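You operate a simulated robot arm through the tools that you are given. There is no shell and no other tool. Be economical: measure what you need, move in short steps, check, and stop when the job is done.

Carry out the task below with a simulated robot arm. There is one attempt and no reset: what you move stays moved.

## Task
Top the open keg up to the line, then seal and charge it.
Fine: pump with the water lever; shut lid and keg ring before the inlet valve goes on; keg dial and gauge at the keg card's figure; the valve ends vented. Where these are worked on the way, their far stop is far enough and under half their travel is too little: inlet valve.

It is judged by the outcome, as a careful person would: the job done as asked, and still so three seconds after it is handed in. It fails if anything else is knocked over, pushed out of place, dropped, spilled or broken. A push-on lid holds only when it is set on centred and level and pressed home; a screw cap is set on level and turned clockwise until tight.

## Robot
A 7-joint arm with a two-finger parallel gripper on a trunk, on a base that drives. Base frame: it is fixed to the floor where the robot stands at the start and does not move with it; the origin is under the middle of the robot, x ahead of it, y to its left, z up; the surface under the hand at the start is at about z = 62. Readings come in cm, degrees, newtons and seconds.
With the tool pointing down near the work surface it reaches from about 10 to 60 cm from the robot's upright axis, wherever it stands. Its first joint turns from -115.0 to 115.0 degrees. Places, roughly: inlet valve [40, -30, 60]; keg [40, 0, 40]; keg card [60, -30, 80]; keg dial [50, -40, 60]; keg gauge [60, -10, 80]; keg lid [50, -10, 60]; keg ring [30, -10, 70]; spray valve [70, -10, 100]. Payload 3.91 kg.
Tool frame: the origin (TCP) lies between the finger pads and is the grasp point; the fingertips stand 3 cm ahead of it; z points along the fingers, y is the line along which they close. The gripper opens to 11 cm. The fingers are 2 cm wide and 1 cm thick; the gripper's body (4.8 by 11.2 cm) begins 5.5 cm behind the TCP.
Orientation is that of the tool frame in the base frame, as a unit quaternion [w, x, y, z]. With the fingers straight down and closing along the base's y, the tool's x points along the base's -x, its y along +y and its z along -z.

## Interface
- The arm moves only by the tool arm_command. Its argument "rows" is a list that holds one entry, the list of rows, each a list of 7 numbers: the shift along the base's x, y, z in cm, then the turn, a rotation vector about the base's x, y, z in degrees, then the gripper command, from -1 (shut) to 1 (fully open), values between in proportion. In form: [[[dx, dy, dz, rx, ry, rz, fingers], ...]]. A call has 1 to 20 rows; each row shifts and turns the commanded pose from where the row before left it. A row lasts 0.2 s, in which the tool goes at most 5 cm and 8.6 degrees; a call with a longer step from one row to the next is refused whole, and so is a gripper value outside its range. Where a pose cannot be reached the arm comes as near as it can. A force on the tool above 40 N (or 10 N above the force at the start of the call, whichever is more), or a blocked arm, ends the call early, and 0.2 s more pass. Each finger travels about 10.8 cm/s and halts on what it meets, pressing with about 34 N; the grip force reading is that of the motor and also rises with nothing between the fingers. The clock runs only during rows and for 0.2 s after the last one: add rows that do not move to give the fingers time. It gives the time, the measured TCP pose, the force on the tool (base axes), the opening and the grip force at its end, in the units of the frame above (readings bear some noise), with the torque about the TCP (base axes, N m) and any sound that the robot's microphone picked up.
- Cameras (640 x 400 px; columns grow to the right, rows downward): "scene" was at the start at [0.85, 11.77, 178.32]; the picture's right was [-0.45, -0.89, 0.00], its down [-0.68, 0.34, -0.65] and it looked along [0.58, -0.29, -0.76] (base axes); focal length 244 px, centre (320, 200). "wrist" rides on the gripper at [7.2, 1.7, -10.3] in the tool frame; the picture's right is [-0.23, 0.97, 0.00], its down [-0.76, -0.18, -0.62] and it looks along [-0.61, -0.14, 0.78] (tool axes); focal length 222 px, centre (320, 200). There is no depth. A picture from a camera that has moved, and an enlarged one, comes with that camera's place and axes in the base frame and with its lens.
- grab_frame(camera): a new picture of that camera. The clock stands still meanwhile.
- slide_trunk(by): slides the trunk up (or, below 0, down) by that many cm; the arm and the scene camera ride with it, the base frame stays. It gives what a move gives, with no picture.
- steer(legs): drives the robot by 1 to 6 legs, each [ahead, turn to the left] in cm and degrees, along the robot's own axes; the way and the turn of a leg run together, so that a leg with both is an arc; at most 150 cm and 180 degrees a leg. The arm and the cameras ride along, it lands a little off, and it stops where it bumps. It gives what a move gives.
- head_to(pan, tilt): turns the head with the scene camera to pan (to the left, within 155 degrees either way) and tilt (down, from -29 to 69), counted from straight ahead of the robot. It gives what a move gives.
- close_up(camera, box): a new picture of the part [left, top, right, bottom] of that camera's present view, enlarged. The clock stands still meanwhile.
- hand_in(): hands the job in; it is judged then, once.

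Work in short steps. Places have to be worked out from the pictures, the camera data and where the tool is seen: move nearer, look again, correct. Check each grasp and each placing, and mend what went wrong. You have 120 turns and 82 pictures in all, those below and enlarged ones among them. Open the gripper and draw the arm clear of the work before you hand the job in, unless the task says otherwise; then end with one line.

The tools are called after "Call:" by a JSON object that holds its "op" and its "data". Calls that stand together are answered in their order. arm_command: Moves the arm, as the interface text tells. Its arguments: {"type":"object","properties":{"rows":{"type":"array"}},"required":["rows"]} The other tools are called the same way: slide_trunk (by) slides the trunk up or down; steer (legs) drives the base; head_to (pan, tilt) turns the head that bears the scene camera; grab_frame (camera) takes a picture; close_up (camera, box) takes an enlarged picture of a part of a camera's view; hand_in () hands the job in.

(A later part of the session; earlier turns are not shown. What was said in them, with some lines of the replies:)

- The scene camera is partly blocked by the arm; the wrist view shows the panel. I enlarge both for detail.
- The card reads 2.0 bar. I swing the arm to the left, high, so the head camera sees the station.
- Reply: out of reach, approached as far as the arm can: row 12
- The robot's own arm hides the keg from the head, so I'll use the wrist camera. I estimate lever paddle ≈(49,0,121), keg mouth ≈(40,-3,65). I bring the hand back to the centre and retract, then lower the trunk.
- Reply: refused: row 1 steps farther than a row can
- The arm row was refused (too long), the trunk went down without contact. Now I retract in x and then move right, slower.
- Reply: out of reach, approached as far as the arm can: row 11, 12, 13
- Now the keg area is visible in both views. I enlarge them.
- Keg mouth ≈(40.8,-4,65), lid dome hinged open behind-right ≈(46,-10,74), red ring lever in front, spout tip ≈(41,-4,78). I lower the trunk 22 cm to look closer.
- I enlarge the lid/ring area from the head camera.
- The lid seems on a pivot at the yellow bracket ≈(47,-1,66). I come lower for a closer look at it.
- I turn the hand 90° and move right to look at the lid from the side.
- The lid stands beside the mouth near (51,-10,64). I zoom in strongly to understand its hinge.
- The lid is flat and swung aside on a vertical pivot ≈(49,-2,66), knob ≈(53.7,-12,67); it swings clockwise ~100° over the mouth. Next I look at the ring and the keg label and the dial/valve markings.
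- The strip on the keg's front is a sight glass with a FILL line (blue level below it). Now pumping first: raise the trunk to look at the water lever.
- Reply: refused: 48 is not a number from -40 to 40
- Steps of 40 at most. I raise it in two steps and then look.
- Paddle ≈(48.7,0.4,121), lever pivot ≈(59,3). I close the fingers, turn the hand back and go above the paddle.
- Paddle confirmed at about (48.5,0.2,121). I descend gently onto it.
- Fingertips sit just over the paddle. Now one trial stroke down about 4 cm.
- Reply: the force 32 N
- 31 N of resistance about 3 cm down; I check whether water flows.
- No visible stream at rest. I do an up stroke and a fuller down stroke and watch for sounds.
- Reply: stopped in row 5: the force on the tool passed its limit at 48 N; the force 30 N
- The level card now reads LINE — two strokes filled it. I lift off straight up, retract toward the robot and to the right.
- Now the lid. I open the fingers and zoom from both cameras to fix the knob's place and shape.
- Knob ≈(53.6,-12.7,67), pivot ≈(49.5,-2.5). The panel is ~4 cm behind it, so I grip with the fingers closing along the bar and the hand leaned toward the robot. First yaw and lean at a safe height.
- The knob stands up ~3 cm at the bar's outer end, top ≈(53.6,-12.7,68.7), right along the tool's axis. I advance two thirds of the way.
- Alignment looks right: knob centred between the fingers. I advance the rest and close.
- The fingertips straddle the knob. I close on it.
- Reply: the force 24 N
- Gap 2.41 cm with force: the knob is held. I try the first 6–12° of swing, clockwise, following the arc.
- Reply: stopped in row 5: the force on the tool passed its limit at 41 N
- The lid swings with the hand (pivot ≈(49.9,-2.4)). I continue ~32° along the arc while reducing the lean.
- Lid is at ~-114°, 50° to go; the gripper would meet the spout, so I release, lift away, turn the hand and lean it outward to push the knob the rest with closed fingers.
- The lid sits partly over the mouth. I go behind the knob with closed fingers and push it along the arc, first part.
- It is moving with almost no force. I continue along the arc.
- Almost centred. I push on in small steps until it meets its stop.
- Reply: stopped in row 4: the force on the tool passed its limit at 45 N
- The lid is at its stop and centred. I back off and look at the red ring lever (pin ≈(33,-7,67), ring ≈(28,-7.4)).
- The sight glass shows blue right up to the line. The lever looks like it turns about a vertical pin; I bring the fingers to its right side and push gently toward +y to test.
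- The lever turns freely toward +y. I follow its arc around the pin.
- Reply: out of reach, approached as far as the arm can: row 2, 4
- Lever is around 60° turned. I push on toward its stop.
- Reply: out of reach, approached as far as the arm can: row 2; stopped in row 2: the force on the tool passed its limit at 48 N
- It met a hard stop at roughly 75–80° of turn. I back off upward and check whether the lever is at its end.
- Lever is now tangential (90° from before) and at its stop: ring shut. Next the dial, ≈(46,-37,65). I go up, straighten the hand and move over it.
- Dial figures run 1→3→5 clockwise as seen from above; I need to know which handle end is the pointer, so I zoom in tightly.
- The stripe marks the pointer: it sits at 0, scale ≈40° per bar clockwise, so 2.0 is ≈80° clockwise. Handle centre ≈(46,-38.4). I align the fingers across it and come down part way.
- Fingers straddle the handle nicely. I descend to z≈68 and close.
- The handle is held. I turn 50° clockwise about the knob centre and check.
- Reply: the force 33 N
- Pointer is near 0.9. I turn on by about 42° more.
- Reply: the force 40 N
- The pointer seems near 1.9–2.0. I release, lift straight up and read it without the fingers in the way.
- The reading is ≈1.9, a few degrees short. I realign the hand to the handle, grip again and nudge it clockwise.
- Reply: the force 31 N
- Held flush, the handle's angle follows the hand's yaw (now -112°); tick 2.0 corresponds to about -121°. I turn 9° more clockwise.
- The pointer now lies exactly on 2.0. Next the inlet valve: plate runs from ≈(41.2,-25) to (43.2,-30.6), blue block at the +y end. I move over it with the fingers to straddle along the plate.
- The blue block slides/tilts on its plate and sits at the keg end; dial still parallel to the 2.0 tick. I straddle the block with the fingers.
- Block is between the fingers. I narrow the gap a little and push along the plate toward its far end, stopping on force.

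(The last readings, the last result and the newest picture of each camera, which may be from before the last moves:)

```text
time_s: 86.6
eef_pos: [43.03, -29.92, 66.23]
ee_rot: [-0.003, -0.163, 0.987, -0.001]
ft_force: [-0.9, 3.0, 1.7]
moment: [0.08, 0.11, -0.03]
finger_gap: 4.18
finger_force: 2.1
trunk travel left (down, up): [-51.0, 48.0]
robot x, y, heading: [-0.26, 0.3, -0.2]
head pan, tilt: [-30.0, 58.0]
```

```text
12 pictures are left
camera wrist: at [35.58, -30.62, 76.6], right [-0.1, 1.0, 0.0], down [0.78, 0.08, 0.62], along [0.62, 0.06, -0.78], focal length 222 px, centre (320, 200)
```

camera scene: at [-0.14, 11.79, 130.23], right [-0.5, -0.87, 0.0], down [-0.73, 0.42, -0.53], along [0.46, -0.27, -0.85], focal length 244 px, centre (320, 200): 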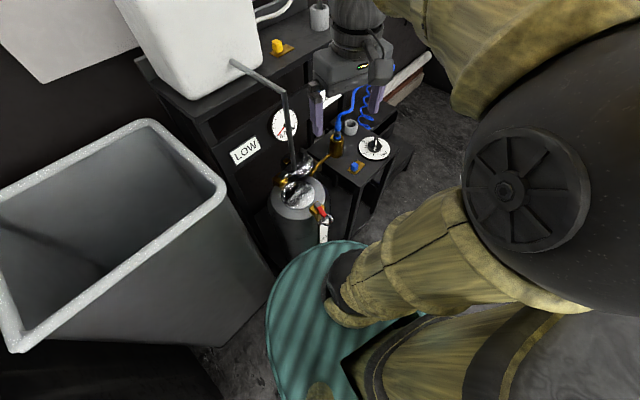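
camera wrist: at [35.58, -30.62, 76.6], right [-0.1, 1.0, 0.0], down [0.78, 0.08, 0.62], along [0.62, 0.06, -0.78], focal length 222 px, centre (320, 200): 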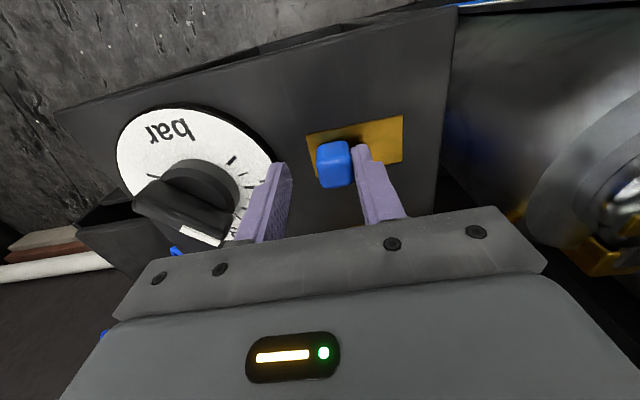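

The block has moved to the other end. I press a little more to reach the far stop, then read the gauge.

Call:
{"op": "arm_command", "data": {"rows": [[[0.12, -0.33, 0, 0, 0, 0, -0.27], [0.1, -0.3, 0, 0, 0, 0, -0.27], [0, 0, 0, 0, 0, 0, -0.27]]]}}

Call:
{"op": "close_up", "data": {"camera": "scene", "box": [225, 80, 405, 240]}}

```text
time_s: 87.4
eef_pos: [43.21, -30.29, 66.11]
ee_rot: [-0.003, -0.163, 0.987, -0.001]
ft_force: [-6.0, 17.9, 2.2]
moment: [0.39, 0.3, -0.13]
finger_gap: 4.98
finger_force: 9.5
trunk travel left (down, up): [-51.0, 48.0]
robot x, y, heading: [-0.16, 0.19, -0.1]
head pan, tilt: [-30.0, 58.0]
```

```text
2.50 times, centred on (315, 160) of scene
camera zoom: at [-0.17, 11.98, 138.21], right [-0.5, -0.86, 0.0], down [-0.73, 0.42, -0.53], along [0.46, -0.27, -0.85], focal length 610 px, centre (332, 300)
```

zoom: 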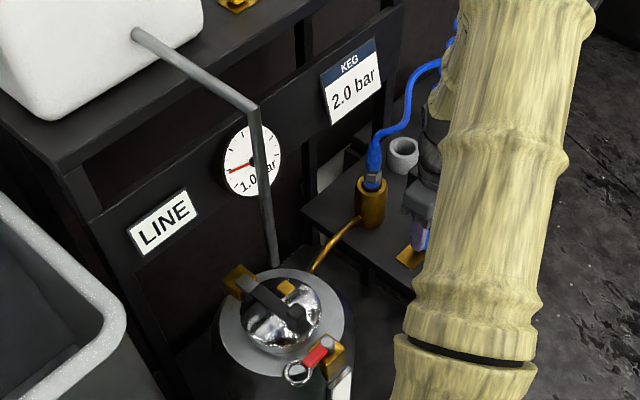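

The gauge is climbing (1.0). At the stop; I relax slightly and wait about 3.5 s.

Call:
{"op": "arm_command", "data": {"rows": [[[-0.12, 0.33, 0, 0, 0, 0, -0.27], [0, 0, 0, 0, 0, 0, -0.27], [0, 0, 0, 0, 0, 0, -0.27], [0, 0, 0, 0, 0, 0, -0.27], [0, 0, 0, 0, 0, 0, -0.27], [0, 0, 0, 0, 0, 0, -0.27], [0, 0, 0, 0, 0, 0, -0.27], [0, 0, 0, 0, 0, 0, -0.27], [0, 0, 0, 0, 0, 0, -0.27], [0, 0, 0, 0, 0, 0, -0.27], [0, 0, 0, 0, 0, 0, -0.27], [0, 0, 0, 0, 0, 0, -0.27], [0, 0, 0, 0, 0, 0, -0.27], [0, 0, 0, 0, 0, 0, -0.27], [0, 0, 0, 0, 0, 0, -0.27], [0, 0, 0, 0, 0, 0, -0.27], [0, 0, 0, 0, 0, 0, -0.27], [0, 0, 0, 0, 0, 0, -0.27], [0, 0, 0, 0, 0, 0, -0.27], [0, 0, 0, 0, 0, 0, -0.27]]]}}

Call:
{"op": "close_up", "data": {"camera": "scene", "box": [265, 110, 325, 170]}}

```text
time_s: 91.6
eef_pos: [43.14, -30.14, 66.12]
ee_rot: [-0.001, -0.162, 0.987, -0.003]
ft_force: [-0.5, 14.2, 1.4]
moment: [0.39, -0.11, -0.21]
finger_gap: 4.69
finger_force: 6.6
trunk travel left (down, up): [-51.0, 48.0]
robot x, y, heading: [-0.03, -0.07, -0.1]
head pan, tilt: [-30.0, 58.0]
```

```text
6.67 times, centred on (295, 140) of scene
camera zoom: at [-0.07, 11.94, 138.22], right [-0.5, -0.86, 0.0], down [-0.73, 0.43, -0.53], along [0.46, -0.27, -0.85], focal length 1628 px, centre (487, 600)
```

zoom: 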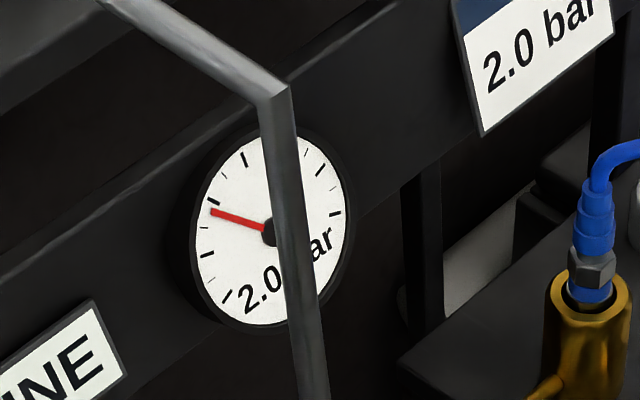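

Gauge reads 2.0 bar. Now I push the block back to its original (vented) end.

Call:
{"op": "arm_command", "data": {"rows": [[[-0.2, 0.57, 0, 0, 0, 0, -0.27], [-0.2, 0.57, 0, 0, 0, 0, -0.27], [-0.2, 0.57, 0, 0, 0, 0, -0.27], [-0.2, 0.57, 0, 0, 0, 0, -0.27], [-0.2, 0.57, 0, 0, 0, 0, -0.27], [-0.2, 0.57, 0, 0, 0, 0, -0.27], [-0.2, 0.57, 0, 0, 0, 0, -0.27], [-0.17, 0.47, 0, 0, 0, 0, -0.27], [-0.17, 0.47, 0, 0, 0, 0, -0.27], [0, 0, 0, 0, 0, 0, -0.27]]]}}

Call:
{"op": "grab_frame", "data": {"camera": "wrist"}}

```text
time_s: 93.8
eef_pos: [41.43, -25.27, 66.08]
ee_rot: [-0.003, -0.163, 0.987, -0.002]
ft_force: [-0.9, -0.1, -0.3]
moment: [0.0, 0.0, -0.01]
finger_gap: 4.03
finger_force: 0.3
trunk travel left (down, up): [-51.0, 48.0]
robot x, y, heading: [0.3, 0.25, 0.1]
head pan, tilt: [-30.0, 58.0]
```

```text
9 pictures are left
camera wrist: at [33.96, -25.99, 76.58], right [-0.1, 1.0, 0.0], down [0.78, 0.08, 0.62], along [0.62, 0.06, -0.78], focal length 222 px, centre (320, 200)
```

wrist: 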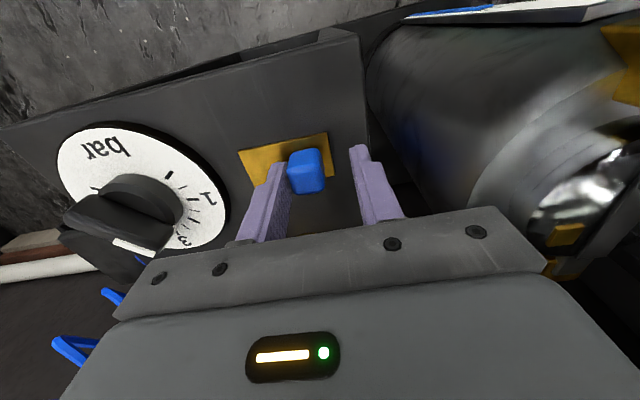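

Close to the end but no stop felt yet; I push on gently.

Call:
{"op": "arm_command", "data": {"rows": [[[-0.13, 0.38, 0, 0, 0, 0, -0.27], [-0.13, 0.38, 0, 0, 0, 0, -0.27], [-0.1, 0.28, 0, 0, 0, 0, -0.27], [0, 0, 0, 0, 0, 0, -0.27]]]}}

Call:
{"op": "close_up", "data": {"camera": "wrist", "box": [200, 60, 440, 220]}}

```text
time_s: 94.8
eef_pos: [41.26, -24.53, 66.1]
ee_rot: [-0.001, -0.163, 0.987, -0.003]
ft_force: [9.4, -22.3, 0.7]
moment: [-0.32, -0.36, -0.08]
finger_gap: 5.2
finger_force: 12.2
trunk travel left (down, up): [-51.0, 48.0]
robot x, y, heading: [-0.32, 0.15, -0.0]
head pan, tilt: [-30.0, 58.0]
```

```text
2.50 times, centred on (320, 140) of wrist
camera zoom: at [33.68, -25.22, 76.55], right [-0.1, 1.0, -0.01], down [0.78, 0.08, 0.62], along [0.62, 0.06, -0.78], focal length 555 px, centre (320, 350)
```

zoom: 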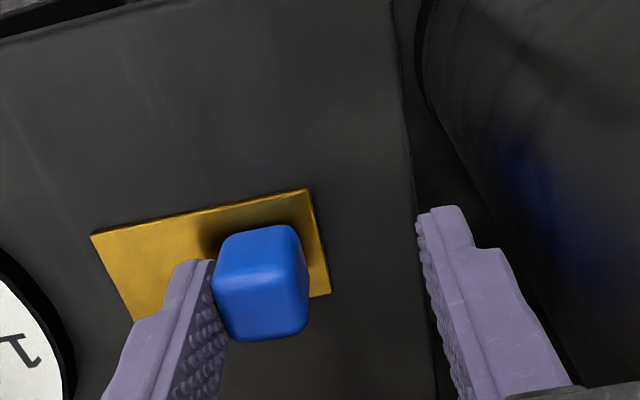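

The valve is at its stop (22 N). I ease off, open slightly, lift clear, and check everything.

Call:
{"op": "arm_command", "data": {"rows": [[[0.25, -0.75, 0, 0, 0, 0, -0.05], [0, 0, 1, 0, 0, 0, -0.05], [0, 0, 3, 0, 0, 0, -0.05], [0, 0, 3, 0, 0, 0, 0], [0, 0, 3, 0, 0, 0, 0.5], [-1, 0, 3, 0, 0, 0, 1], [-2, 0, 2, 0, 0, 0, 1], [0, 0, 0, 0, 0, 0, 1]]]}}

Call:
{"op": "close_up", "data": {"camera": "scene", "box": [225, 80, 405, 240]}}

Call:
{"op": "close_up", "data": {"camera": "wrist", "box": [180, 0, 480, 200]}}

```text
time_s: 96.6
eef_pos: [38.13, -24.91, 81.3]
ee_rot: [-0.002, -0.164, 0.987, -0.001]
ft_force: [-0.2, -0.6, 0.1]
moment: [0.0, -0.02, 0.0]
finger_gap: 10.99
finger_force: 0.0
trunk travel left (down, up): [-51.0, 48.0]
robot x, y, heading: [0.18, 0.33, -0.2]
head pan, tilt: [-30.0, 58.0]
```

```text
2.50 times, centred on (315, 160) of scene
camera zoom: at [-0.11, 11.83, 138.23], right [-0.5, -0.86, 0.0], down [-0.73, 0.43, -0.53], along [0.46, -0.27, -0.85], focal length 610 px, centre (332, 300)
```

zoom: 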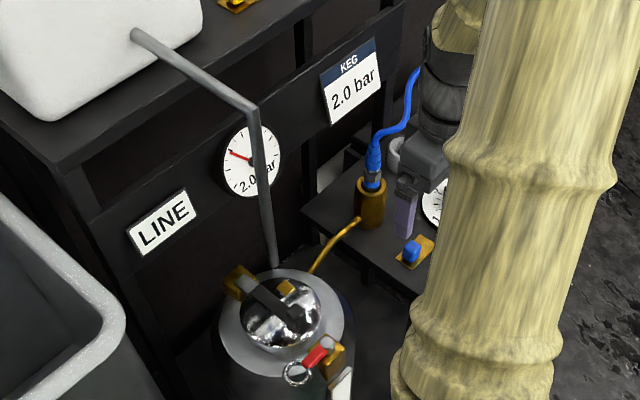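

```text
2.00 times, centred on (330, 100) of wrist
camera zoom: at [30.8, -25.65, 91.65], right [-0.1, 1.0, 0.0], down [0.78, 0.08, 0.62], along [0.62, 0.06, -0.78], focal length 444 px, centre (300, 400)
```

zoom: 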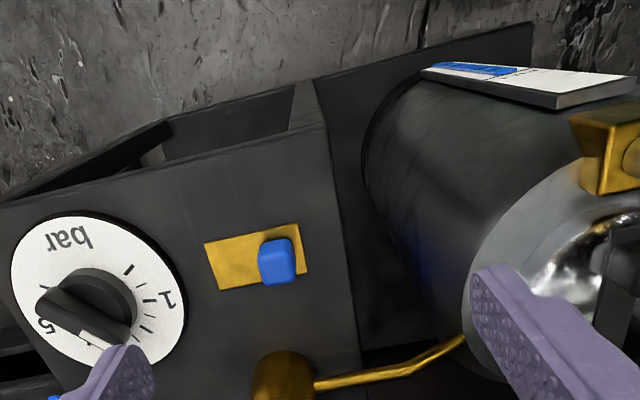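

All states look right: LINE, lid and ring shut, dial and gauge 2.0, valve vented. I draw the arm up and back and confirm the gauge holds.

Call:
{"op": "arm_command", "data": {"rows": [[[-1, 0, 3, 0, 0, 0, 1], [-1, 0, 3, 0, 0, 0, 1], [-1, 0, 3, 0, 0, 0, 1], [0, -1, 3, 0, 0, 0, 1], [0, 0, 3, 0, 0, 0, 1], [0, 0, 0, 0, 0, 0, 1], [0, 0, 0, 0, 0, 0, 1], [0, 0, 0, 0, 0, 0, 1], [0, 0, 0, 0, 0, 0, 1], [0, 0, 0, 0, 0, 0, 1], [0, 0, 0, 0, 0, 0, 1], [0, 0, 0, 0, 0, 0, 1], [0, 0, 0, 0, 0, 0, 1]]]}}

Call:
{"op": "close_up", "data": {"camera": "scene", "box": [225, 90, 405, 250]}}

```text
time_s: 99.4
eef_pos: [35.41, -26.14, 96.0]
ee_rot: [-0.002, -0.163, 0.987, -0.001]
ft_force: [0.1, -0.6, 0.1]
moment: [-0.03, 0.01, 0.01]
finger_gap: 11.01
finger_force: 0.0
trunk travel left (down, up): [-51.0, 48.0]
robot x, y, heading: [0.04, 0.06, -0.1]
head pan, tilt: [-30.0, 58.0]
```

```text
2.50 times, centred on (315, 170) of scene
camera zoom: at [-0.1, 11.82, 138.23], right [-0.5, -0.86, 0.0], down [-0.73, 0.43, -0.53], along [0.46, -0.27, -0.85], focal length 610 px, centre (332, 275)
```

zoom: 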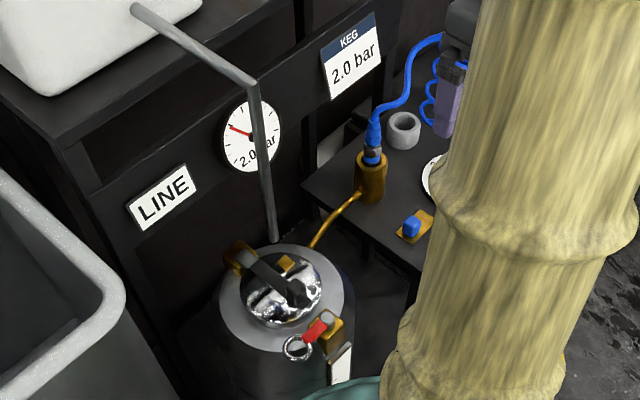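

The gauge holds at 2.0 bar and everything is in place; I hand in.

Call:
{"op": "hand_in", "data": {}}

```text
The job is handed in.
```

The keg is filled to the line, its lid and ring are shut, the dial and gauge both read 2.0 bar, and the inlet valve is back in its vented position.
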